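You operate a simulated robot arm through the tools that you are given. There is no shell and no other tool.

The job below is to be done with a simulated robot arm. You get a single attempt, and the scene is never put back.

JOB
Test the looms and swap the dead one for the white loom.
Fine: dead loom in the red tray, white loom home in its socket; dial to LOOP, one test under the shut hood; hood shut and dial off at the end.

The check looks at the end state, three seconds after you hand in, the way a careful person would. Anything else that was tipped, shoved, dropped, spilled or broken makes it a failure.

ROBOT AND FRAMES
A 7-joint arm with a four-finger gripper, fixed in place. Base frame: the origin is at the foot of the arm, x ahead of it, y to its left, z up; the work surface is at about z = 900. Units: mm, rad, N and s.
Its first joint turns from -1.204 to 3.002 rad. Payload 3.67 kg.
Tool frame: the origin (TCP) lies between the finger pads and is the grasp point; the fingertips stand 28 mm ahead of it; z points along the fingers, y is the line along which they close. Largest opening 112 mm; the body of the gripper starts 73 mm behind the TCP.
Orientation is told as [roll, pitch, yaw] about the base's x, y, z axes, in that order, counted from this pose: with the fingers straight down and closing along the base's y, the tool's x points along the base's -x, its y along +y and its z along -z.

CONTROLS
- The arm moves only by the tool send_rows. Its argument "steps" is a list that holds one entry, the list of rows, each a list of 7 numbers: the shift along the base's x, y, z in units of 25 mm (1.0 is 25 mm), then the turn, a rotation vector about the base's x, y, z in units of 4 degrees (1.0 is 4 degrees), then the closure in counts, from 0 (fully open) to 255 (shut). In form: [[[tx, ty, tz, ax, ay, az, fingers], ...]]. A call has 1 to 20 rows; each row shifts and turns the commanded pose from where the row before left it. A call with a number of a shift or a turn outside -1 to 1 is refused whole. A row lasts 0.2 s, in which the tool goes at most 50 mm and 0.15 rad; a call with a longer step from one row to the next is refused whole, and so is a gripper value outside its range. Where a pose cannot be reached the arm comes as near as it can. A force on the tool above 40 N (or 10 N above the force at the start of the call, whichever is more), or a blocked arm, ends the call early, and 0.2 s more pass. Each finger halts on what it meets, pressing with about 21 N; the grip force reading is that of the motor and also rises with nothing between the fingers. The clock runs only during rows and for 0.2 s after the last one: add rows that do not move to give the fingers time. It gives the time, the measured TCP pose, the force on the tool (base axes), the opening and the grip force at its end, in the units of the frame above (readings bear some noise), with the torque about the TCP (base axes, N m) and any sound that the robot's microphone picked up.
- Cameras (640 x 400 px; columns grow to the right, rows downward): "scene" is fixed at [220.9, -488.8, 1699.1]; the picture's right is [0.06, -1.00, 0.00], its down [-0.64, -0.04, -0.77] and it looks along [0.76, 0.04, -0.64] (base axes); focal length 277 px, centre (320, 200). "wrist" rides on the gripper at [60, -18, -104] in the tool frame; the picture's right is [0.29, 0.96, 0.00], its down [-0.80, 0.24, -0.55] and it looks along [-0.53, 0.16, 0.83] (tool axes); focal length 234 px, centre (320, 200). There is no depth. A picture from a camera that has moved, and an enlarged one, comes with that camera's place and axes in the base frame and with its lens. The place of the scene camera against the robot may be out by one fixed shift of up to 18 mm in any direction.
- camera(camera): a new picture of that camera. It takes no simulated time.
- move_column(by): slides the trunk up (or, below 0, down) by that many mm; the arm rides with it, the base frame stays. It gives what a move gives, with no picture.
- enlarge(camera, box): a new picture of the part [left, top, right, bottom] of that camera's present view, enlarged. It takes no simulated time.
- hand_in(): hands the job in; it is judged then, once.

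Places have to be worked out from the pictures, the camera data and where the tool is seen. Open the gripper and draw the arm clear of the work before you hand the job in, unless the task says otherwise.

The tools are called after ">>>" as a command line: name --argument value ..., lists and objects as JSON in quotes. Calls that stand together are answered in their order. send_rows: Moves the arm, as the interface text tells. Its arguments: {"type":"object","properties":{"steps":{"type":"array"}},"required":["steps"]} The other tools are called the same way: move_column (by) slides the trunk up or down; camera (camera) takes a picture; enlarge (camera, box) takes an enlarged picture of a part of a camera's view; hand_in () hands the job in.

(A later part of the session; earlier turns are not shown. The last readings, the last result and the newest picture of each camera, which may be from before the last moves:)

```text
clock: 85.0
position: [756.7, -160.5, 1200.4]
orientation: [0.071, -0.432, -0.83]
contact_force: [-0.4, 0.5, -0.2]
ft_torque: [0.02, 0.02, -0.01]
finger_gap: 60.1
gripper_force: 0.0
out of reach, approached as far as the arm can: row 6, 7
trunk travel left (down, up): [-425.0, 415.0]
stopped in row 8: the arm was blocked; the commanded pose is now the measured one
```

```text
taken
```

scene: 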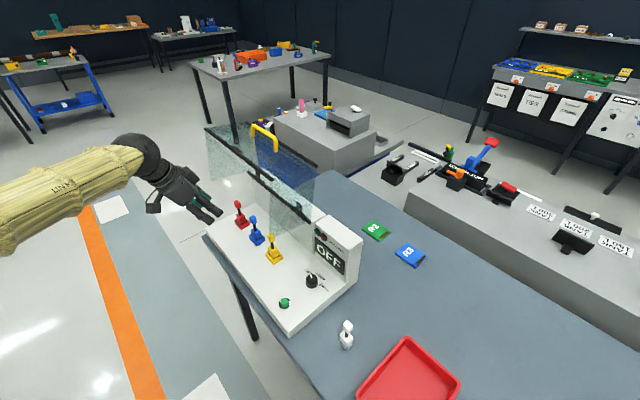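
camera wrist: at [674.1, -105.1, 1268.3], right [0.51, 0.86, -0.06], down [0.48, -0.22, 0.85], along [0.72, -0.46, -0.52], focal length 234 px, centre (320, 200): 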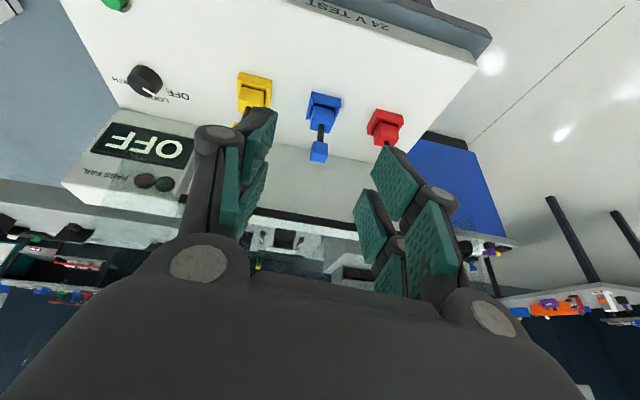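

The limit appears at about 22–25° of lean. Working out clearances, if I grip the loom's lower block (around z 1000) instead of the head, a 20° lean clears the glass by a good margin. I first enlarge this view to refine the blue loom's position.

>>> enlarge --camera "wrist" --box '[260, 70, 420, 180]'

>>> enlarge --camera "scene" --box '[120, 110, 340, 280]'

```text
3.64 times, centred on (340, 125) of wrist
camera zoom: at [674.1, -105.1, 1268.3], right [0.51, 0.86, -0.06], down [0.48, -0.22, 0.85], along [0.72, -0.46, -0.52], focal length 852 px, centre (247, 473)
```

zoom: 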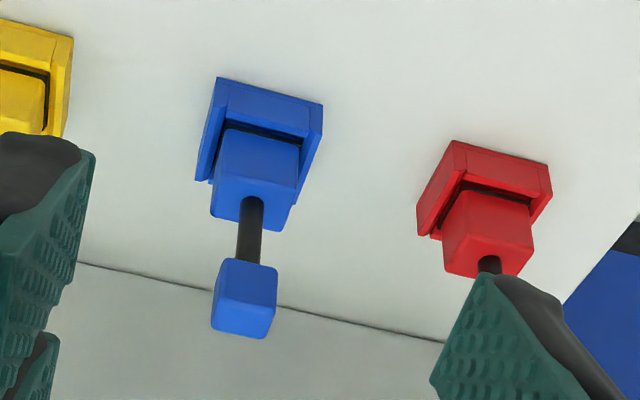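

```text
2.35 times, centred on (230, 195) of scene
camera zoom: at [220.9, -488.8, 1699.1], right [0.06, -1.0, 0.0], down [-0.64, -0.04, -0.77], along [0.76, 0.04, -0.64], focal length 651 px, centre (532, 212)
```

zoom: 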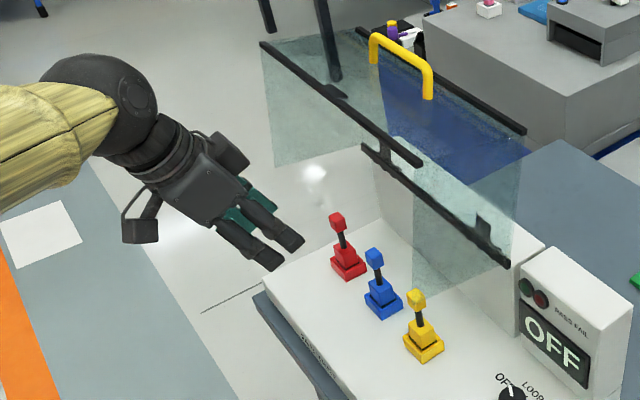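

The blue loom's axis is at about (871, -239): head ~21 mm wide, block ~34 mm wide. I set a clean 20° lean with the closing line along the tester and move to a point 100 mm back along the tool axis.

>>> send_rows --steps '[[[0, 0, 0, 0.05, 0.37, 0.08, 118], [0, 0, 0, 0.05, 0.37, 0.08, 118], [0, 0, 0, 0.05, 0.37, 0.08, 118], [0, 0, 0, 0.05, 0.37, 0.08, 118], [0, 0, 0, 0, 0, 0, 118]]]'

>>> send_rows --steps '[[[0.72, -0.435, -0.835, 0, 0, 0, 118], [0.72, -0.435, -0.835, 0, 0, 0, 118], [0.72, -0.435, -0.835, 0, 0, 0, 118], [0, 0, 0, 0, 0, 0, 118]]]'

>>> camera --camera "wrist"

>>> camera --camera "scene"

```text
clock: 86.2
position: [756.1, -160.4, 1201.2]
orientation: [-0.003, -0.351, -0.78]
contact_force: [0.7, -0.2, -0.8]
ft_torque: [-0.01, 0.0, 0.03]
finger_gap: 60.5
gripper_force: 0.1
trunk travel left (down, up): [-425.0, 415.0]
```

```text
clock: 87.2
position: [810.1, -192.1, 1138.2]
orientation: [-0.004, -0.353, -0.779]
contact_force: [0.2, 0.3, 0.2]
ft_torque: [0.02, 0.02, -0.01]
finger_gap: 60.1
gripper_force: 0.0
trunk travel left (down, up): [-425.0, 415.0]
```

```text
taken
camera wrist: at [734.8, -139.0, 1215.4], right [0.48, 0.87, -0.1], down [0.57, -0.22, 0.79], along [0.67, -0.44, -0.6], focal length 234 px, centre (320, 200)
```

wrist: 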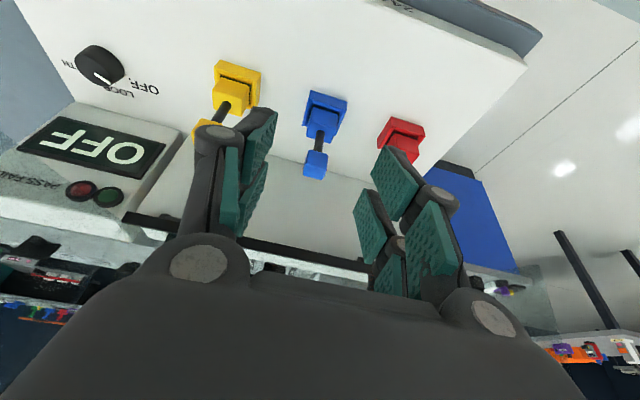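

```text
taken
```

scene: 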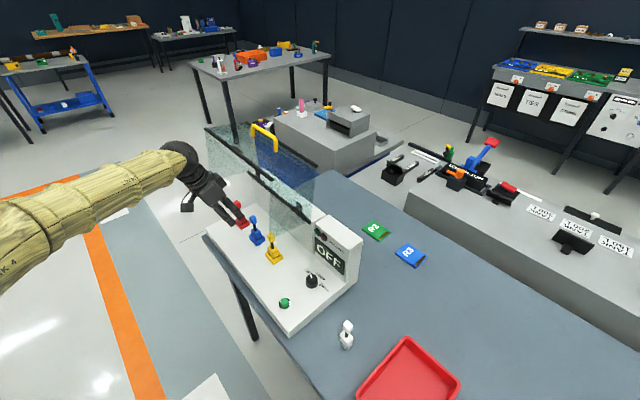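

Orientation is now clean (20° lean, yaw -44.6°). I zoom on the blue loom to check alignment before the final approach.

>>> enlarge --camera "wrist" --box '[260, 70, 400, 190]'

>>> enlarge --camera "scene" --box '[140, 110, 320, 270]'

```text
3.33 times, centred on (330, 130) of wrist
camera zoom: at [734.8, -139.0, 1215.4], right [0.48, 0.87, -0.1], down [0.57, -0.22, 0.79], along [0.67, -0.44, -0.6], focal length 781 px, centre (287, 433)
```

zoom: 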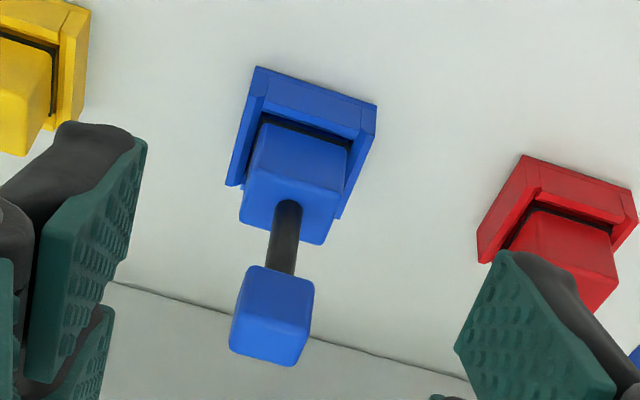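

```text
2.50 times, centred on (230, 190) of scene
camera zoom: at [220.9, -488.8, 1699.1], right [0.06, -1.0, 0.0], down [-0.64, -0.04, -0.77], along [0.76, 0.04, -0.64], focal length 692 px, centre (545, 225)
```

zoom: 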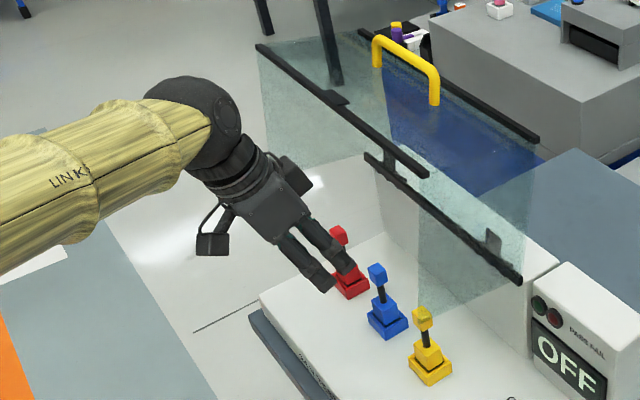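

I want the exact heights of block, ring and socket rim, so I take closer zooms of the blue and white looms from the scene camera.

>>> enlarge --camera "scene" --box '[240, 208, 270, 250]'

>>> enlarge --camera "scene" --box '[330, 315, 360, 355]'

>>> enlarge --camera "wrist" --box '[295, 80, 355, 180]'

```text
9.52 times, centred on (255, 229) of scene
camera zoom: at [220.9, -488.8, 1699.1], right [0.06, -1.0, 0.0], down [-0.64, -0.04, -0.77], along [0.76, 0.04, -0.64], focal length 2634 px, centre (939, -76)
```

zoom: 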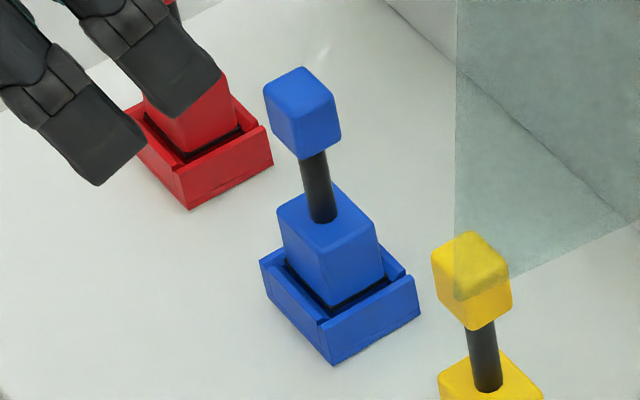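

```text
10.00 times, centred on (345, 335) of scene
camera zoom: at [220.9, -488.8, 1699.1], right [0.06, -1.0, 0.0], down [-0.64, -0.04, -0.77], along [0.76, 0.04, -0.64], focal length 2766 px, centre (70, -1150)
```

zoom: 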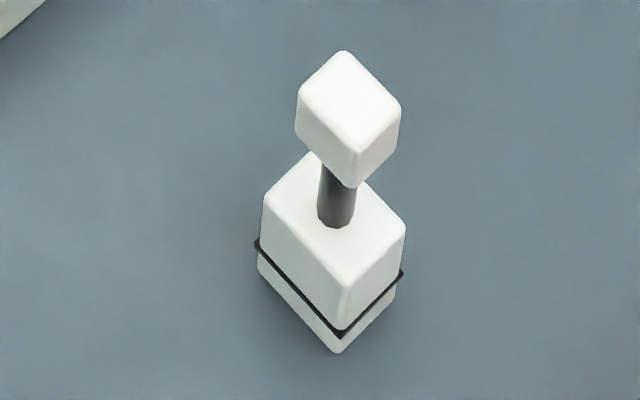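

```text
4.00 times, centred on (325, 130) of wrist
camera zoom: at [734.8, -139.0, 1215.4], right [0.48, 0.87, -0.1], down [0.57, -0.22, 0.79], along [0.67, -0.44, -0.6], focal length 937 px, centre (300, 480)
```

zoom: 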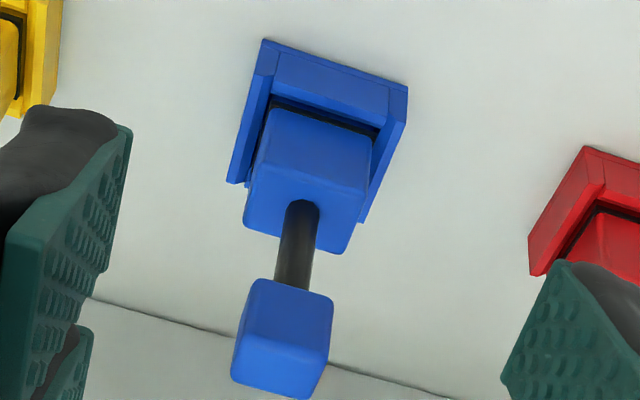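

Now the dimensions are clear: plug ~13 mm below the ring, block ~27 mm above it, head centre ~97 mm above the loom's bottom. For blue that puts the rim near z 962 and the block top near 988. I move to a point 90 mm back along the tool axis and check centring.

>>> send_rows --steps '[[[0.524, -0.331, -0.757, 0, 0, 0, 118], [0.524, -0.331, -0.757, 0, 0, 0, 118], [0.524, -0.331, -0.757, 0, 0, 0, 118], [0, 0, 0, 0, 0, 0, 118]]]'

>>> camera --camera "wrist"

>>> enlarge --camera "scene" --box '[140, 110, 320, 270]'

```text
clock: 88.2
position: [850.2, -217.5, 1082.8]
orientation: [-0.004, -0.353, -0.781]
contact_force: [0.6, -0.5, -0.3]
ft_torque: [0.05, 0.01, -0.01]
finger_gap: 60.2
gripper_force: 0.0
trunk travel left (down, up): [-425.0, 415.0]
```

```text
taken
camera wrist: at [773.3, -164.7, 1159.5], right [0.48, 0.87, -0.1], down [0.57, -0.22, 0.79], along [0.67, -0.44, -0.6], focal length 234 px, centre (320, 200)
```

wrist: 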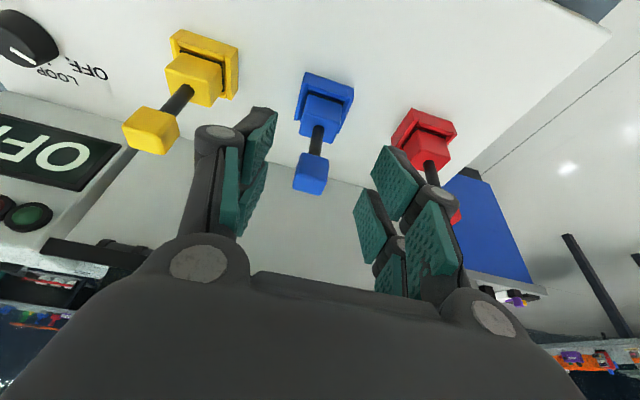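

```text
2.50 times, centred on (230, 190) of scene
camera zoom: at [220.9, -488.8, 1699.1], right [0.06, -1.0, 0.0], down [-0.64, -0.04, -0.77], along [0.76, 0.04, -0.64], focal length 692 px, centre (545, 225)
```

zoom: 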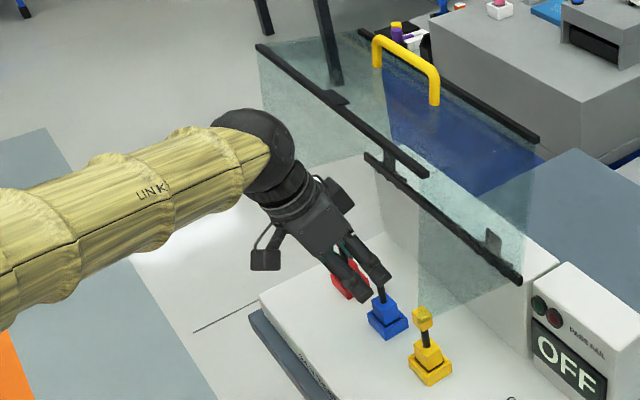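

The blue head is centred between the fingers (offset under 1 mm along the closing line), and the arm is well clear of the glass. I advance along the tool axis to grip height at the block.

>>> send_rows --steps '[[[0.218, -0.22, -0.85, 0, 0, 0, 118], [0.218, -0.22, -0.85, 0, 0, 0, 118], [0.218, -0.22, -0.85, 0, 0, 0, 118], [0.218, -0.22, -0.8, 0, 0, 0, 118], [0, 0, 0, 0, 0, 0, 118]]]'

>>> camera --camera "wrist"

>>> enlarge --camera "scene" --box '[200, 170, 300, 260]'

```text
clock: 89.4
position: [871.8, -239.5, 999.3]
orientation: [-0.004, -0.352, -0.779]
contact_force: [-0.1, -0.4, 0.3]
ft_torque: [-0.02, -0.01, -0.01]
finger_gap: 59.8
gripper_force: 0.0
trunk travel left (down, up): [-425.0, 415.0]
```

```text
taken
camera wrist: at [795.4, -186.9, 1075.3], right [0.48, 0.87, -0.1], down [0.57, -0.22, 0.79], along [0.67, -0.44, -0.6], focal length 234 px, centre (320, 200)
```

wrist: 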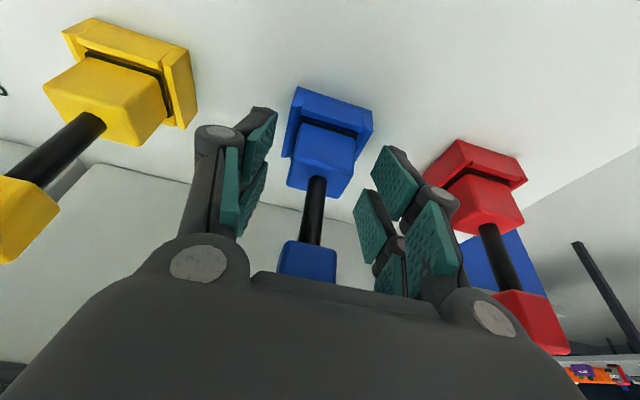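

```text
4.44 times, centred on (250, 215) of scene
camera zoom: at [220.9, -488.8, 1699.1], right [0.06, -1.0, 0.0], down [-0.64, -0.04, -0.77], along [0.76, 0.04, -0.64], focal length 1229 px, centre (631, 133)
```

zoom: 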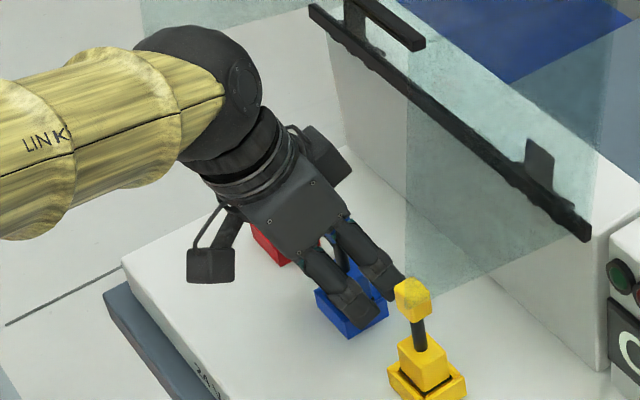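

The block sits squarely between the fingertips. I close on it.

>>> send_rows --steps '[[[0, 0, 0, 0, 0, 0, 150], [0, 0, 0, 0, 0, 0, 200], [0, 0, 0, 0, 0, 0, 255], [0, 0, 0, 0, 0, 0, 255], [0, 0, 0, 0, 0, 0, 255]]]'

>>> camera --camera "wrist"

```text
clock: 90.6
position: [871.3, -242.1, 997.7]
orientation: [-0.003, -0.351, -0.78]
contact_force: [-11.8, -8.1, -3.8]
ft_torque: [-0.47, 0.5, 0.05]
finger_gap: 45.5
gripper_force: 44.8
trunk travel left (down, up): [-425.0, 415.0]
```

```text
taken
camera wrist: at [794.7, -188.3, 1075.1], right [0.48, 0.87, -0.1], down [0.57, -0.22, 0.79], along [0.67, -0.44, -0.6], focal length 234 px, centre (320, 200)
```

wrist: 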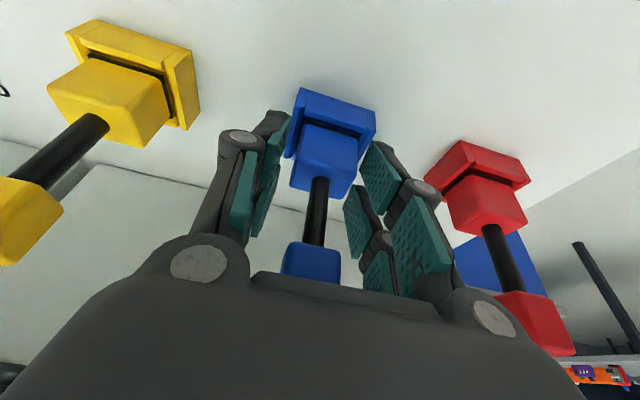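

The gap of 45.5 mm matches the socket's outer width, so the fingertips are low enough to touch the socket sides. I open, rise 12 mm, and close again expecting about 33 mm.

>>> send_rows --steps '[[[0, 0, 0, 0, 0, 0, 130], [0, 0, 0, 0, 0, 0, 118], [0, 0, 0.25, 0, 0, 0, 118], [0, 0, 0.25, 0, 0, 0, 118], [0, 0, 0, 0, 0, 0, 118]]]'

>>> enlarge --camera "wrist" --box '[220, 80, 440, 260]'

```text
clock: 91.8
position: [872.0, -239.6, 1009.8]
orientation: [-0.003, -0.353, -0.782]
contact_force: [-0.5, -0.4, -0.4]
ft_torque: [0.02, -0.01, 0.01]
finger_gap: 60.4
gripper_force: 0.0
trunk travel left (down, up): [-425.0, 415.0]
```

```text
2.22 times, centred on (330, 170) of wrist
camera zoom: at [795.3, -186.1, 1087.5], right [0.48, 0.87, -0.1], down [0.57, -0.22, 0.79], along [0.67, -0.44, -0.6], focal length 520 px, centre (298, 267)
```

zoom: 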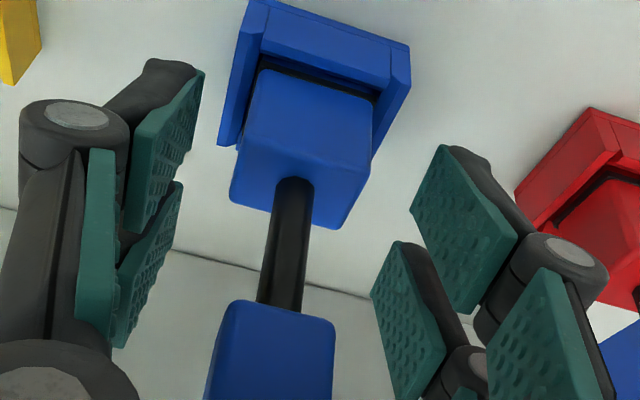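

The blue socket is undisturbed. I close again at this height.

>>> send_rows --steps '[[[0, 0, 0, 0, 0, 0, 150], [0, 0, 0, 0, 0, 0, 200], [0, 0, 0, 0, 0, 0, 255], [0, 0, 0, 0, 0, 0, 255], [0, 0, 0, 0, 0, 0, 255]]]'

>>> enlarge --camera "wrist" --box '[220, 80, 440, 260]'

```text
clock: 93.0
position: [872.0, -239.8, 1011.4]
orientation: [-0.003, -0.35, -0.78]
contact_force: [-2.1, -0.6, 0.1]
ft_torque: [-0.09, 0.1, 0.03]
finger_gap: 31.7
gripper_force: 20.6
trunk travel left (down, up): [-425.0, 415.0]
```

```text
2.22 times, centred on (330, 170) of wrist
camera zoom: at [795.0, -186.3, 1087.4], right [0.48, 0.87, -0.1], down [0.57, -0.22, 0.79], along [0.67, -0.44, -0.6], focal length 520 px, centre (298, 267)
```

zoom: 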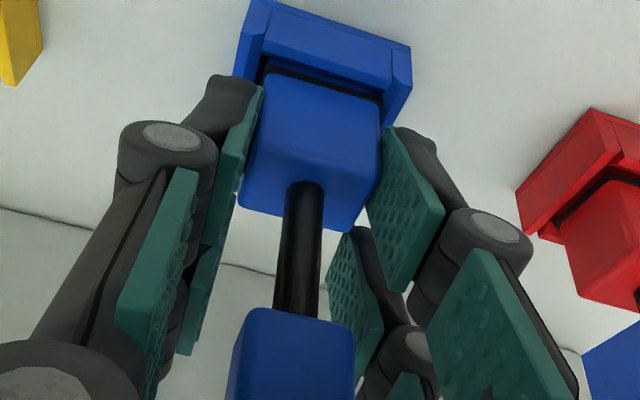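

Gap 31.7 mm: the block itself is held. I lift straight up slowly and watch the force.

>>> send_rows --steps '[[[0, 0, 0.15, 0, 0, 0, 255], [0, 0, 0.2, 0, 0, 0, 255], [0, 0, 0.25, 0, 0, 0, 255], [0, 0, 0.3, 0, 0, 0, 255], [0, 0, 0.3, 0, 0, 0, 255], [0, 0, 0, 0, 0, 0, 255]]]'

>>> enlarge --camera "wrist" --box '[220, 60, 440, 260]'

>>> enlarge --camera "scene" --box '[160, 120, 320, 270]'

```text
clock: 94.4
position: [873.0, -239.6, 1040.1]
orientation: [-0.005, -0.352, -0.782]
contact_force: [-1.0, -0.6, -1.2]
ft_torque: [0.03, 0.0, 0.03]
finger_gap: 31.7
gripper_force: 21.0
trunk travel left (down, up): [-425.0, 415.0]
```

```text
2.00 times, centred on (330, 160) of wrist
camera zoom: at [796.1, -186.5, 1116.9], right [0.48, 0.87, -0.1], down [0.57, -0.22, 0.79], along [0.67, -0.44, -0.6], focal length 468 px, centre (300, 280)
```

zoom: 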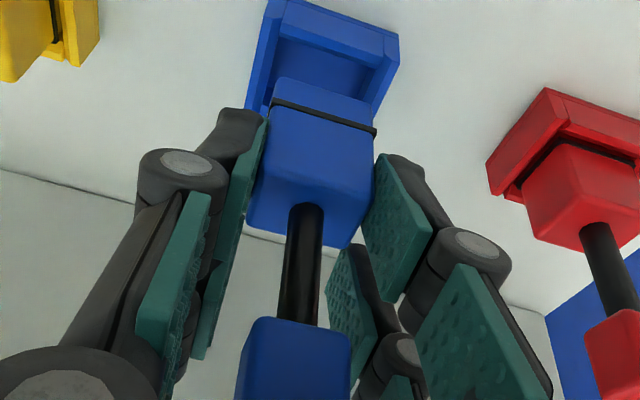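

```text
2.67 times, centred on (240, 195) of scene
camera zoom: at [220.9, -488.8, 1699.1], right [0.06, -1.0, 0.0], down [-0.64, -0.04, -0.77], along [0.76, 0.04, -0.64], focal length 738 px, centre (533, 213)
```

zoom: 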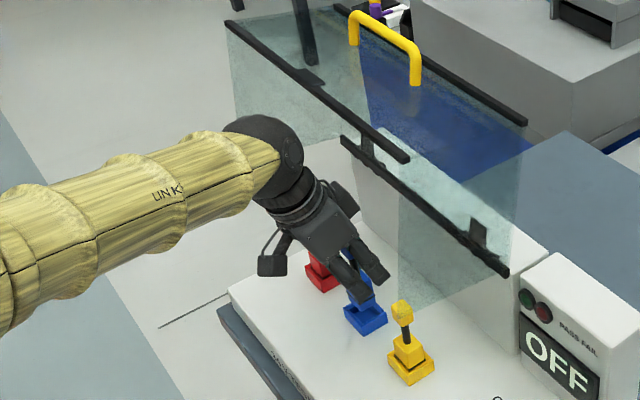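

The dead loom is free of its socket with no tug. I carry it out toward the front, away from under the glass, while rising.

>>> send_rows --steps '[[[-0.2, 0.2, 0.4, 0, 0, 0, 255], [-0.55, 0.55, 0.3, 0, 0, 0, 255], [-0.65, 0.65, 0.3, 0, 0, 0, 255], [-0.65, 0.65, 0.4, 0, 0, 0, 255], [-0.65, 0.65, 0.5, 0, 0, 0, 255], [-0.65, 0.65, 0.6, 0, 0, 0, 255], [-0.65, 0.65, 0.8, 0, 0, 0, 255], [0, 0, 0.9, 0, 0, 0, 255], [0, 0, 0.9, 0, 0, 0, 255], [0, 0, 0, 0, 0, 0, 255]]]'

>>> camera --camera "scene"

>>> camera --camera "wrist"

```text
clock: 96.6
position: [774.9, -160.1, 1164.5]
orientation: [0.025, -0.313, -0.808]
contact_force: [-0.4, -0.4, -0.5]
ft_torque: [0.02, -0.04, -0.01]
finger_gap: 31.8
gripper_force: 20.8
trunk travel left (down, up): [-425.0, 415.0]
```

```text
taken
```

scene: 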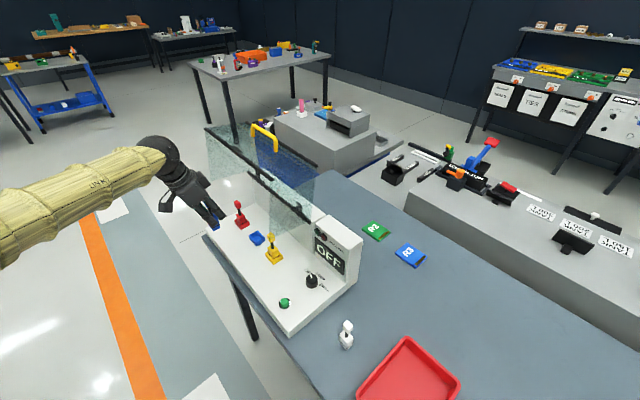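

```text
taken
camera wrist: at [700.4, -110.8, 1244.6], right [0.5, 0.86, -0.07], down [0.57, -0.27, 0.78], along [0.65, -0.43, -0.63], focal length 234 px, centre (320, 200)
```

wrist: 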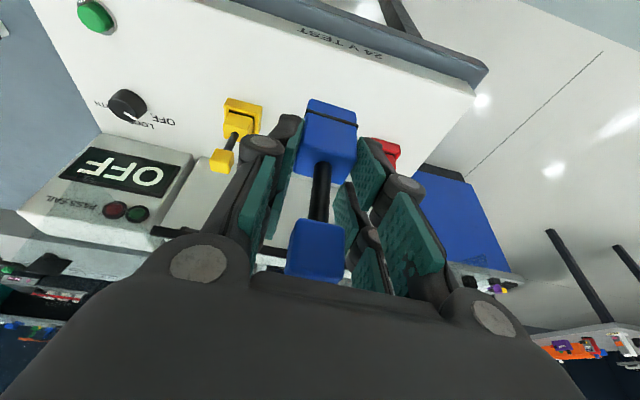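

The blue loom is carried clear (the socket is empty on view). Now I travel along the front toward the tray, at a height well above the other items.

>>> send_rows --steps '[[[-0.5, -0.93, 0, 0, 0, 0, 255], [-0.5, -0.93, 0, 0, 0, 0, 255], [-0.5, -0.93, 0, 0, 0, 0, 255], [-0.5, -0.93, 0, 0, 0, 0, 255], [-0.5, -0.93, 0, 0, 0, 0, 255], [-0.5, -0.93, 0, 0, 0, 0, 255], [-0.5, -0.93, 0, 0, 0, 0, 255], [-0.5, -0.93, 0, 0, 0, 0, 255], [-0.5, -0.93, 0, 0, 0, 0, 255], [-0.5, -0.93, 0, 0, 0, 0, 255], [0, 0, 0, 0, 0, 0, 255]]]'

>>> camera --camera "scene"

>>> camera --camera "wrist"

```text
clock: 98.4
position: [681.0, -325.5, 1155.9]
orientation: [0.015, -0.32, -0.78]
contact_force: [16.2, 28.7, -2.1]
ft_torque: [0.74, 0.0, 1.16]
finger_gap: 31.7
gripper_force: 21.1
trunk travel left (down, up): [-425.0, 415.0]
stopped in row 9: the force on the tool passed its limit at 47 N (the readings are from after the stop); the commanded pose is now the measured one
```

```text
taken
```

scene: 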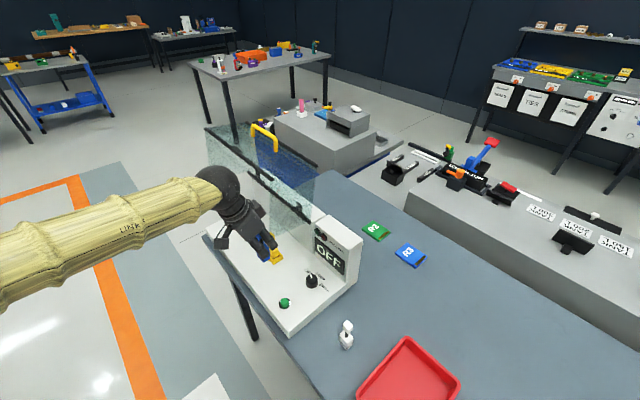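

```text
taken
camera wrist: at [605.3, -275.3, 1235.4], right [0.47, 0.88, -0.08], down [0.58, -0.24, 0.78], along [0.67, -0.41, -0.62], focal length 234 px, centre (320, 200)
```

wrist: 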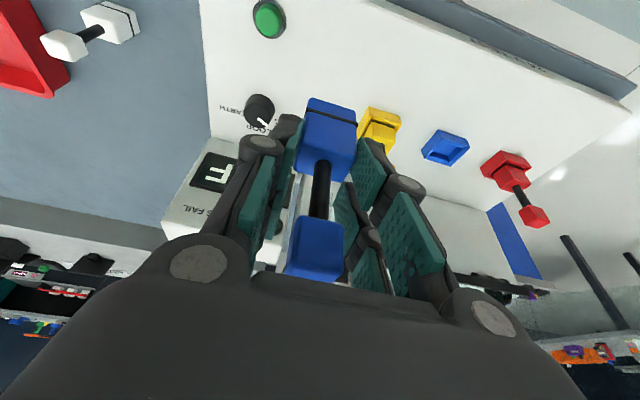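

The call stopped on a sideways contact force of about 30 N along the tester's length. I look closely before moving anything further.

>>> enlarge --camera "scene" --box '[190, 110, 340, 280]'

>>> enlarge --camera "scene" --box '[200, 160, 300, 260]'

```text
2.35 times, centred on (265, 195) of scene
camera zoom: at [220.9, -488.8, 1699.1], right [0.06, -1.0, 0.0], down [-0.64, -0.04, -0.77], along [0.76, 0.04, -0.64], focal length 651 px, centre (449, 212)
```

zoom: 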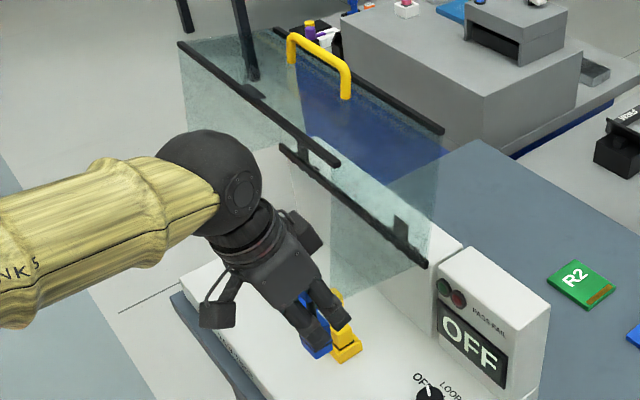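

```text
4.00 times, centred on (250, 210) of scene
camera zoom: at [220.9, -488.8, 1699.1], right [0.06, -1.0, 0.0], down [-0.64, -0.04, -0.77], along [0.76, 0.04, -0.64], focal length 1106 px, centre (600, 160)
```

zoom: 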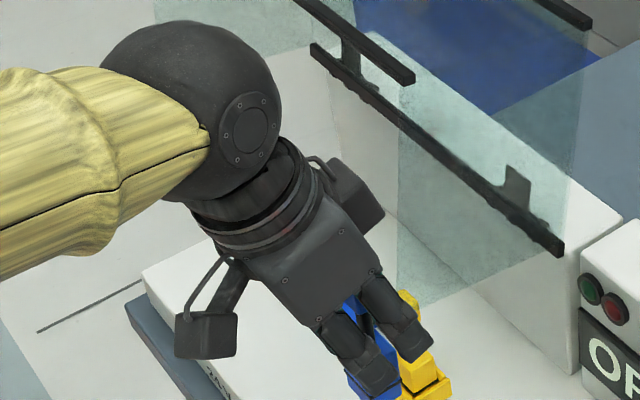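

The small box on the back of the wrist has caught the near-end glass wall of the raised hood (the wall plane is at about 267 mm along the tester). I back away from it, move 70 mm further out to the front, and check.

>>> send_rows --steps '[[[0.3, 0.3, 0, 0, 0, 0, 255], [0.3, 0.3, 0, 0, 0, 0, 255], [0, 0, 0, 0, 0, 0, 255]]]'

>>> enlarge --camera "scene" --box '[190, 110, 340, 280]'

```text
clock: 99.2
position: [694.0, -315.7, 1156.3]
orientation: [0.015, -0.316, -0.784]
contact_force: [0.3, -0.1, -1.0]
ft_torque: [0.01, -0.02, -0.03]
finger_gap: 31.6
gripper_force: 20.7
trunk travel left (down, up): [-425.0, 415.0]
```

```text
2.35 times, centred on (265, 195) of scene
camera zoom: at [220.9, -488.8, 1699.1], right [0.06, -1.0, 0.0], down [-0.64, -0.04, -0.77], along [0.76, 0.04, -0.64], focal length 651 px, centre (449, 212)
```

zoom: 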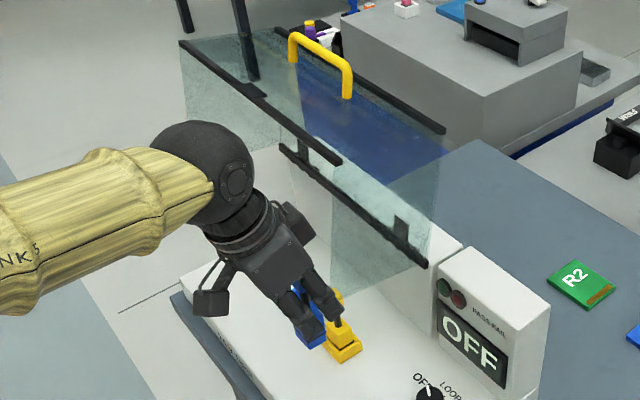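

Contact is released and the hood looks unchanged. Now I move out to the front before going along.

>>> send_rows --steps '[[[-0.7, 0.7, 0.1, 0, 0, 0, 255], [-0.7, 0.7, 0.1, 0, 0, 0, 255], [-0.7, 0.7, 0.1, 0, 0, 0, 255], [0, 0, 0, 0, 0, 0, 255]]]'

>>> enlarge --camera "scene" --box '[190, 110, 340, 280]'

```text
clock: 100.4
position: [670.5, -309.1, 1146.8]
orientation: [0.082, -0.238, -0.821]
contact_force: [-0.6, -0.6, -1.3]
ft_torque: [-0.02, -0.02, -0.03]
finger_gap: 31.5
gripper_force: 21.0
out of reach, approached as far as the arm can: row 2, 3
trunk travel left (down, up): [-425.0, 415.0]
stopped in row 4: the arm was blocked; the commanded pose is now the measured one
```

```text
2.35 times, centred on (265, 195) of scene
camera zoom: at [220.9, -488.8, 1699.1], right [0.06, -1.0, 0.0], down [-0.64, -0.04, -0.77], along [0.76, 0.04, -0.64], focal length 651 px, centre (449, 212)
```

zoom: 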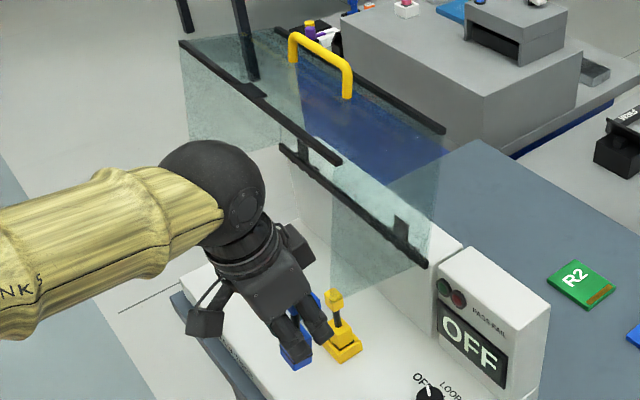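

Reach with the lean is the limit this close in. The loom is held firmly, so I'll turn the tool upright here while moving further to the front, pass the glass wall, and restore the lean later at the tray.

>>> send_rows --steps '[[[-0.2, 0.3, 0, 0.42, 0.8, 0.11, 255], [-0.3, 0.4, 0, 0.42, 0.8, 0.11, 255], [-0.3, 0.5, 0, 0.42, 0.8, 0.11, 255], [-0.3, 0.5, 0, 0.42, 0.8, 0.11, 255], [0, 0, 0, 0, 0, 0, 255]]]'

>>> enlarge --camera "scene" --box '[190, 110, 340, 280]'

```text
clock: 101.6
position: [643.4, -264.1, 1149.0]
orientation: [-0.003, 0.0, -0.781]
contact_force: [0.3, -0.6, -1.4]
ft_torque: [0.01, -0.02, -0.02]
finger_gap: 31.6
gripper_force: 20.2
trunk travel left (down, up): [-425.0, 415.0]
```

```text
2.35 times, centred on (265, 195) of scene
camera zoom: at [220.9, -488.8, 1699.1], right [0.06, -1.0, 0.0], down [-0.64, -0.04, -0.77], along [0.76, 0.04, -0.64], focal length 651 px, centre (449, 212)
```

zoom: 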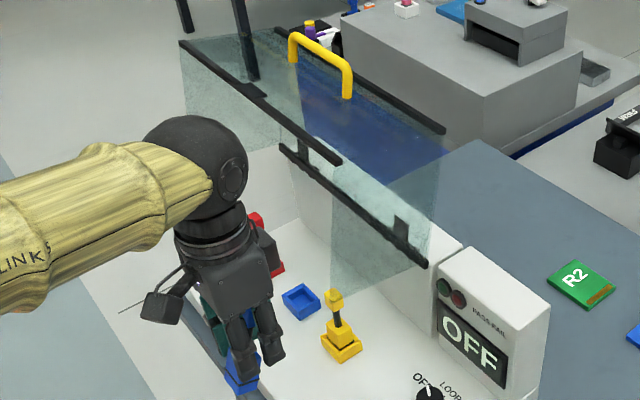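

Upright, with the empty blue socket plainly visible. Now along the tester's front to its near end, then across to above the tray.

>>> send_rows --steps '[[[-0.9, -0.9, 0, 0, 0, 0, 255], [-0.9, -0.9, 0, 0, 0, 0, 255], [-0.9, -0.9, 0, 0, 0, 0, 255], [-0.9, -0.9, 0, 0, 0, 0, 255], [-0.6, -0.7, 0, 0, 0, 0, 255], [-0.29, -0.9, 0, 0, 0, 0, 255], [-0.29, -0.9, 0, 0, 0, 0, 255], [-0.29, -0.9, 0, 0, 0, 0, 255], [-0.29, -0.9, 0, 0, 0, 0, 255], [-0.29, -0.9, 0, 0, 0, 0, 255], [-0.29, -0.9, 0, 0, 0, 0, 255], [-0.29, -0.9, 0, 0, 0, 0, 255], [-0.29, -0.9, 0, 0, 0, 0, 255], [-0.29, -0.9, 0, 0, 0, 0, 255], [0, 0, 0, 0, 0, 0, 255]]]'

>>> camera --camera "scene"

>>> camera --camera "wrist"

```text
clock: 104.8
position: [474.7, -575.5, 1147.9]
orientation: [0.0, -0.002, -0.781]
contact_force: [-0.5, -0.4, -1.1]
ft_torque: [0.0, 0.0, 0.0]
finger_gap: 31.5
gripper_force: 21.0
trunk travel left (down, up): [-425.0, 415.0]
```

```text
taken
```

scene: 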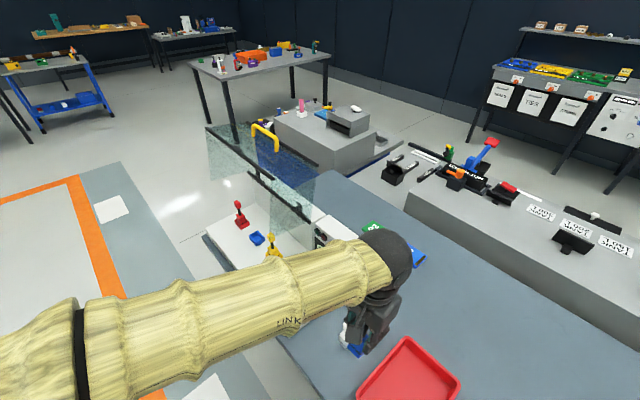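

```text
taken
camera wrist: at [421.3, -544.0, 1251.4], right [0.47, 0.88, 0.0], down [0.74, -0.39, 0.56], along [0.49, -0.26, -0.83], focal length 234 px, centre (320, 200)
```

wrist: 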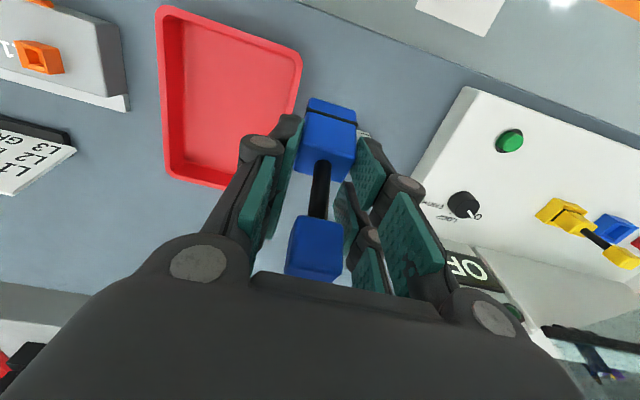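

The tray spans about 160 × 220 mm with its centre near (437, -698). I move above it and restore the 20° lean so the loom hangs upright.

>>> send_rows --steps '[[[-0.25, -0.8, 0, 0, 0, 0, 255], [-0.25, -0.8, 0, 0, 0, 0, 255], [-0.25, -0.8, 0, 0, 0, 0, 255], [-0.25, -0.8, 0, 0, 0, 0, 255], [-0.25, -0.8, 0, 0, 0, 0, 255], [-0.25, -0.8, 0, 0, 0, 0, 255], [0, 0, 0, -0.7, -0.71, 0, 255], [0, 0, 0, -0.7, -0.71, 0, 255], [0, 0, 0, -0.7, -0.71, 0, 255], [0, 0, 0, -0.7, -0.71, 0, 255], [0, 0, 0, -0.7, -0.71, 0, 255], [0, 0, 0, 0, 0, 0, 255]]]'

>>> camera --camera "scene"

>>> camera --camera "wrist"

```text
clock: 107.4
position: [436.5, -696.9, 1146.3]
orientation: [-0.001, -0.35, -0.784]
contact_force: [-0.3, 0.1, -1.5]
ft_torque: [0.04, 0.0, 0.0]
finger_gap: 31.7
gripper_force: 21.5
trunk travel left (down, up): [-425.0, 415.0]
```

```text
taken
```

scene: 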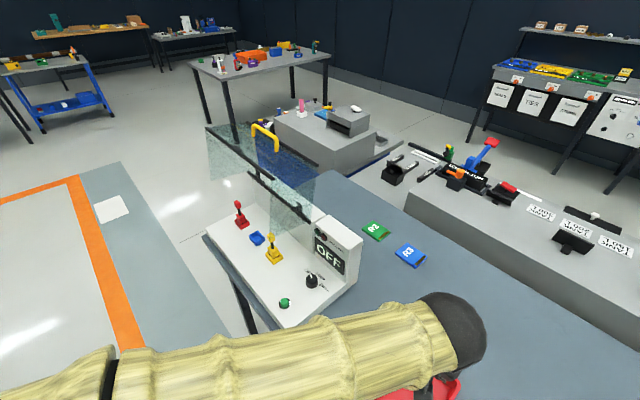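

```text
taken
camera wrist: at [360.2, -643.0, 1223.5], right [0.48, 0.87, -0.1], down [0.57, -0.22, 0.79], along [0.67, -0.44, -0.6], focal length 234 px, centre (320, 200)
```

wrist: 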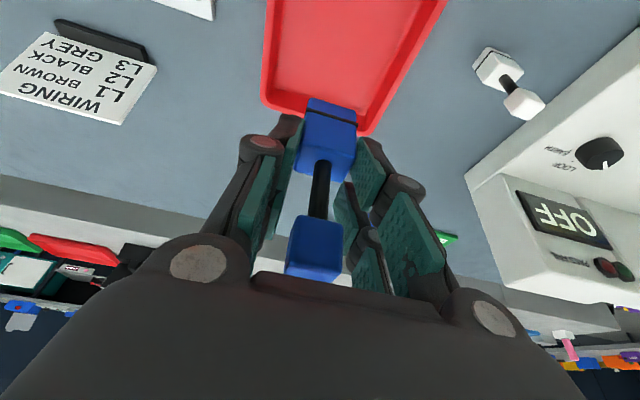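

The lean is exact here and the loom hangs upright over the tray's middle. I descend most of the way, then check.

>>> send_rows --steps '[[[0, 0, -0.9, 0, 0, 0, 255], [0, 0, -0.9, 0, 0, 0, 255], [0, 0, -0.9, 0, 0, 0, 255], [0, 0, -0.9, 0, 0, 0, 255], [0, 0, -0.9, 0, 0, 0, 255], [0, 0, -0.9, 0, 0, 0, 255], [0, 0, -0.9, 0, 0, 0, 255], [0, 0, 0, 0, 0, 0, 255]]]'

>>> camera --camera "wrist"

>>> enlarge --camera "scene" --box '[320, 280, 500, 400]'

```text
clock: 109.2
position: [436.5, -694.2, 989.2]
orientation: [0.0, -0.349, -0.781]
contact_force: [-0.4, 0.5, -0.8]
ft_torque: [0.0, 0.02, -0.01]
finger_gap: 31.8
gripper_force: 21.3
trunk travel left (down, up): [-425.0, 415.0]
```

```text
taken
camera wrist: at [359.2, -641.0, 1067.0], right [0.48, 0.87, -0.1], down [0.57, -0.22, 0.79], along [0.67, -0.44, -0.6], focal length 234 px, centre (320, 200)
```

wrist: 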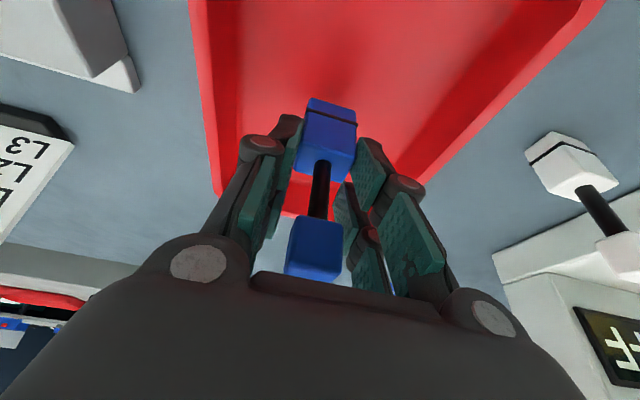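

```text
3.33 times, centred on (410, 340) of scene
camera zoom: at [220.9, -488.8, 1699.1], right [0.06, -1.0, 0.0], down [-0.64, -0.04, -0.77], along [0.76, 0.04, -0.64], focal length 922 px, centre (20, -267)
```

zoom: 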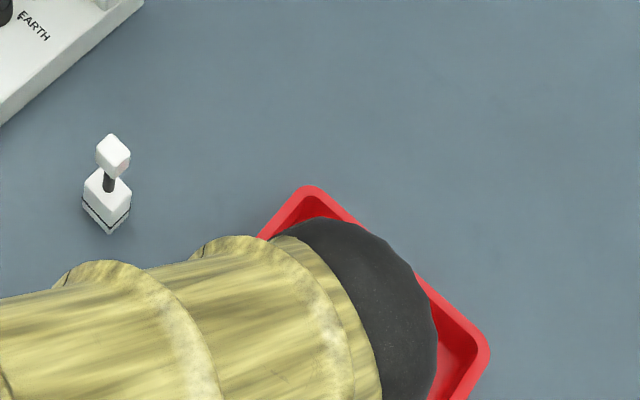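

The loom is inside the tray opening and still free. I lower in small steps until its base touches the floor.

>>> send_rows --steps '[[[0, 0, -0.2, 0, 0, 0, 255], [0, 0, -0.2, 0, 0, 0, 255], [0, 0, -0.15, 0, 0, 0, 255], [0, 0, -0.15, 0, 0, 0, 255], [0, 0, -0.1, 0, 0, 0, 255], [0, 0, 0, 0, 0, 0, 255]]]'

```text
clock: 110.6
position: [437.1, -695.2, 969.6]
orientation: [-0.002, -0.35, -0.78]
contact_force: [0.2, -0.2, -1.6]
ft_torque: [-0.03, -0.01, 0.02]
finger_gap: 31.8
gripper_force: 21.0
trunk travel left (down, up): [-425.0, 415.0]
```

No contact yet at z 969.6; I continue in 2–3 mm steps.

>>> send_rows --steps '[[[0, 0, -0.1, 0, 0, 0, 255], [0, 0, -0.1, 0, 0, 0, 255], [0, 0, -0.1, 0, 0, 0, 255], [0, 0, 0, 0, 0, 0, 255]]]'

>>> enlarge --camera "wrist" --box '[220, 60, 440, 260]'

```text
clock: 111.6
position: [437.4, -694.5, 963.9]
orientation: [0.0, -0.354, -0.781]
contact_force: [-1.4, -3.6, 18.6]
ft_torque: [-0.14, 0.02, 0.02]
finger_gap: 31.6
gripper_force: 21.3
trunk travel left (down, up): [-425.0, 415.0]
```

```text
2.00 times, centred on (330, 160) of wrist
camera zoom: at [360.2, -642.0, 1040.7], right [0.48, 0.87, -0.1], down [0.56, -0.22, 0.79], along [0.67, -0.44, -0.6], focal length 468 px, centre (300, 280)
```

zoom: 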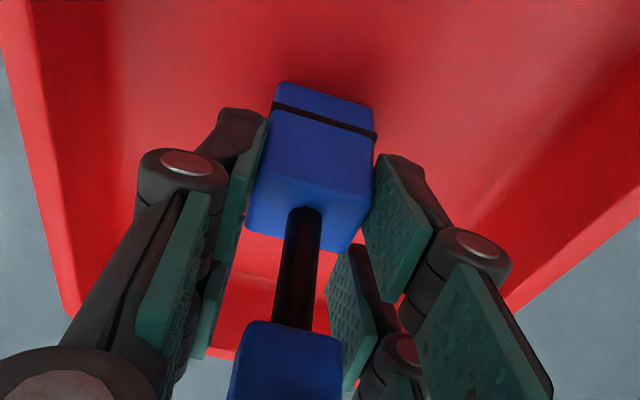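

Base contact is felt (about 18 N at z 964). I ease up a millimetre, open gently and check that the loom stands.

>>> send_rows --steps '[[[0, 0, 0.06, 0, 0, 0, 255], [0, 0, 0, 0, 0, 0, 255], [0, 0, 0, 0, 0, 0, 170], [0, 0, 0, 0, 0, 0, 140], [0, 0, 0, 0, 0, 0, 125], [0, 0, 0, 0, 0, 0, 125]]]'

>>> enlarge --camera "wrist" --box '[220, 60, 440, 260]'

```text
clock: 113.0
position: [437.7, -694.4, 963.7]
orientation: [-0.001, -0.349, -0.779]
contact_force: [-0.5, -0.5, 0.0]
ft_torque: [0.02, 0.02, -0.01]
finger_gap: 57.4
gripper_force: 0.1
trunk travel left (down, up): [-425.0, 415.0]
```

```text
2.00 times, centred on (330, 160) of wrist
camera zoom: at [361.0, -642.7, 1040.8], right [0.48, 0.87, -0.1], down [0.57, -0.22, 0.79], along [0.67, -0.44, -0.6], focal length 468 px, centre (300, 280)
```

zoom: 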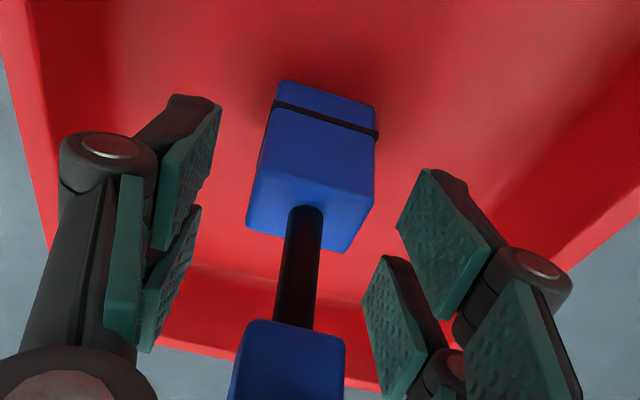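

The dead loom stands freely in the tray. I withdraw along the tool axis to a safe height.

>>> send_rows --steps '[[[-0.1, 0.1, 0.4, 0, 0, 0, 125], [-0.22, 0.22, 0.844, 0, 0, 0, 118], [-0.22, 0.22, 0.844, 0, 0, 0, 118], [-0.22, 0.22, 0.844, 0, 0, 0, 118], [-0.22, 0.22, 0.844, 0, 0, 0, 118], [-0.22, 0.22, 0.844, 0, 0, 0, 118], [-0.1, 0.1, 0.844, 0, 0, 0, 118], [0, 0, 0.844, 0, 0, 0, 118], [0, 0, 0, 0, 0, 0, 118]]]'

>>> camera --camera "wrist"

>>> camera --camera "scene"

```text
clock: 115.0
position: [404.6, -663.8, 1121.4]
orientation: [0.001, -0.35, -0.78]
contact_force: [0.4, -0.9, -0.4]
ft_torque: [-0.02, -0.01, 0.04]
finger_gap: 60.1
gripper_force: 0.1
trunk travel left (down, up): [-425.0, 415.0]
```

```text
taken
camera wrist: at [328.0, -611.2, 1198.1], right [0.48, 0.87, -0.1], down [0.57, -0.22, 0.79], along [0.67, -0.44, -0.6], focal length 234 px, centre (320, 200)
```

wrist: 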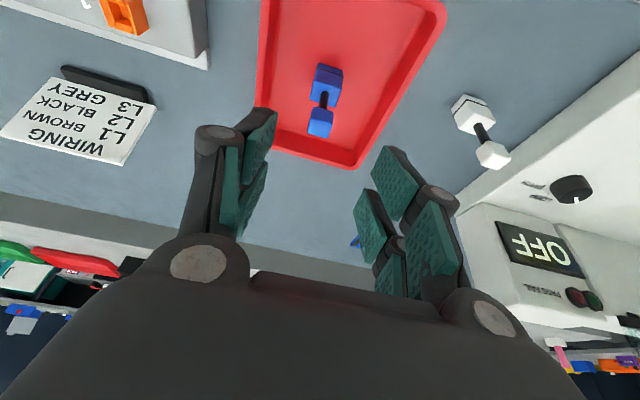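

```text
taken
```

scene: 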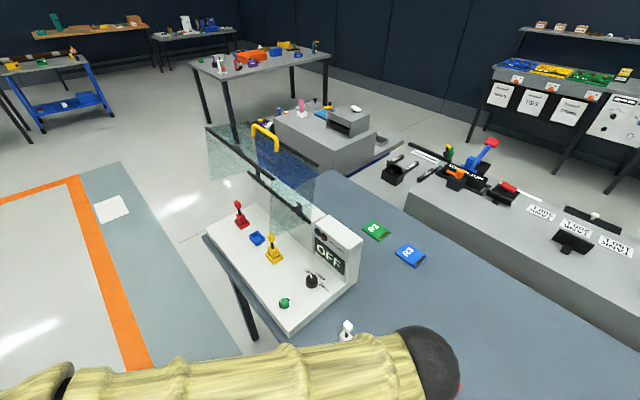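

The dead loom stands upright in the tray, and its measured place agrees with my camera model to about 1 mm. The white loom computes to (552.5, -550.5). I move to above and in front of it, same lean.

>>> send_rows --steps '[[[0.8, 0.93, 0, 0, 0, 0, 118], [0.8, 0.93, 0, 0, 0, 0, 118], [0.8, 0.93, 0, 0, 0, 0, 118], [0.8, 0.93, 0, 0, 0, 0, 118], [0.8, 0.93, 0, 0, 0, 0, 118], [0.8, 0.93, 0, 0, 0, 0, 118], [0, 0, 0, 0, 0, 0, 118]]]'

>>> camera --camera "wrist"

>>> enlarge --camera "wrist" --box '[270, 60, 390, 190]'

```text
clock: 116.6
position: [523.7, -524.2, 1121.6]
orientation: [0.001, -0.349, -0.782]
contact_force: [0.3, -0.4, 0.1]
ft_torque: [-0.03, 0.03, -0.01]
finger_gap: 60.1
gripper_force: 0.1
trunk travel left (down, up): [-425.0, 415.0]
```

```text
taken
camera wrist: at [448.1, -471.1, 1198.9], right [0.48, 0.87, -0.1], down [0.57, -0.22, 0.79], along [0.67, -0.44, -0.6], focal length 234 px, centre (320, 200)
```

wrist: 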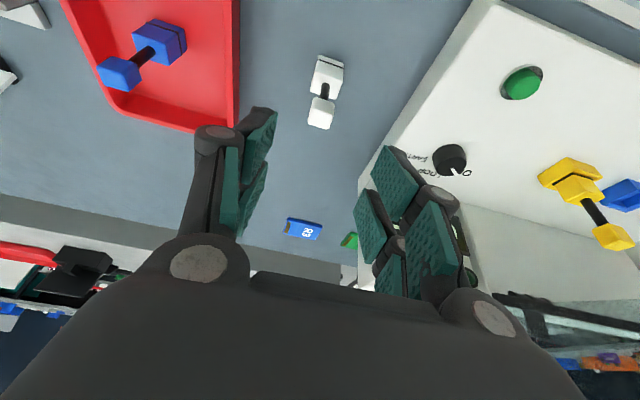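

```text
3.08 times, centred on (330, 125) of wrist
camera zoom: at [448.1, -471.1, 1198.9], right [0.48, 0.87, -0.1], down [0.57, -0.22, 0.79], along [0.67, -0.44, -0.6], focal length 720 px, centre (289, 431)
```

zoom: 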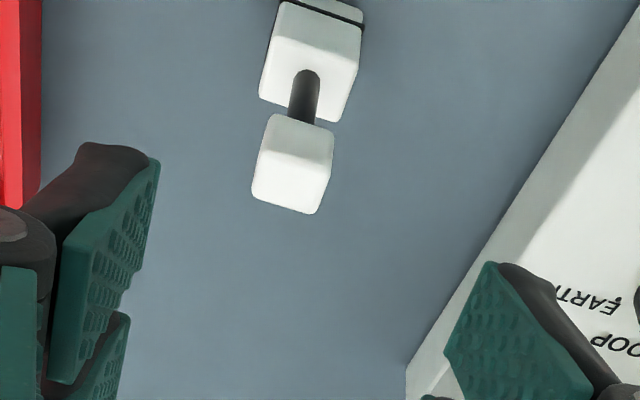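

The white loom stands at (552.4, -550.6), turned about 4° from the socket direction. I match that with a 4° yaw for gripping and come to 90 mm back along the axis.

>>> send_rows --steps '[[[0.066, -0.045, -0.7, 0, 0, 0.25, 118], [0.066, -0.045, -0.7, 0, 0, 0.25, 118], [0.066, -0.045, -0.7, 0, 0, 0.25, 118], [0.066, -0.045, -0.7, 0, 0, 0.25, 118], [0, 0, -0.3, 0, 0, 0, 118], [0, 0, 0, 0, 0, 0, 118]]]'

>>> camera --camera "wrist"

>>> enlarge --camera "wrist" --box '[240, 70, 410, 220]'

```text
clock: 118.0
position: [532.2, -526.7, 1044.2]
orientation: [0.0, -0.348, -0.712]
contact_force: [0.2, -0.5, 0.0]
ft_torque: [0.0, -0.01, -0.02]
finger_gap: 59.8
gripper_force: 0.0
trunk travel left (down, up): [-425.0, 415.0]
```

```text
taken
camera wrist: at [451.8, -480.2, 1120.9], right [0.42, 0.9, -0.1], down [0.58, -0.18, 0.79], along [0.7, -0.39, -0.6], focal length 234 px, centre (320, 200)
```

wrist: 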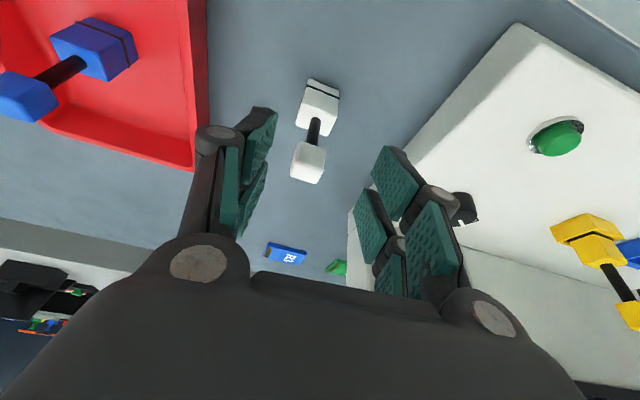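

```text
2.67 times, centred on (325, 145) of wrist
camera zoom: at [451.8, -480.2, 1120.9], right [0.42, 0.9, -0.1], down [0.58, -0.18, 0.79], along [0.7, -0.39, -0.6], focal length 624 px, centre (307, 347)
```

zoom: 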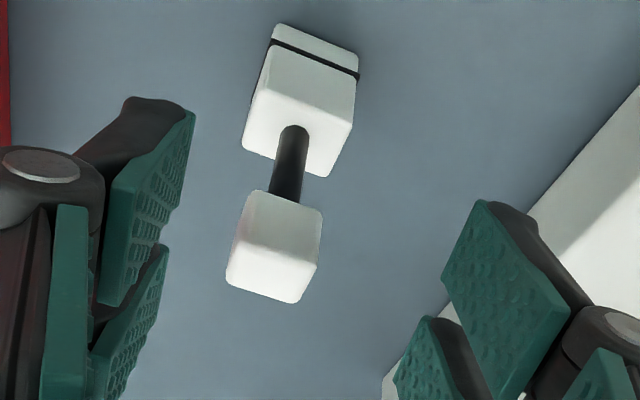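

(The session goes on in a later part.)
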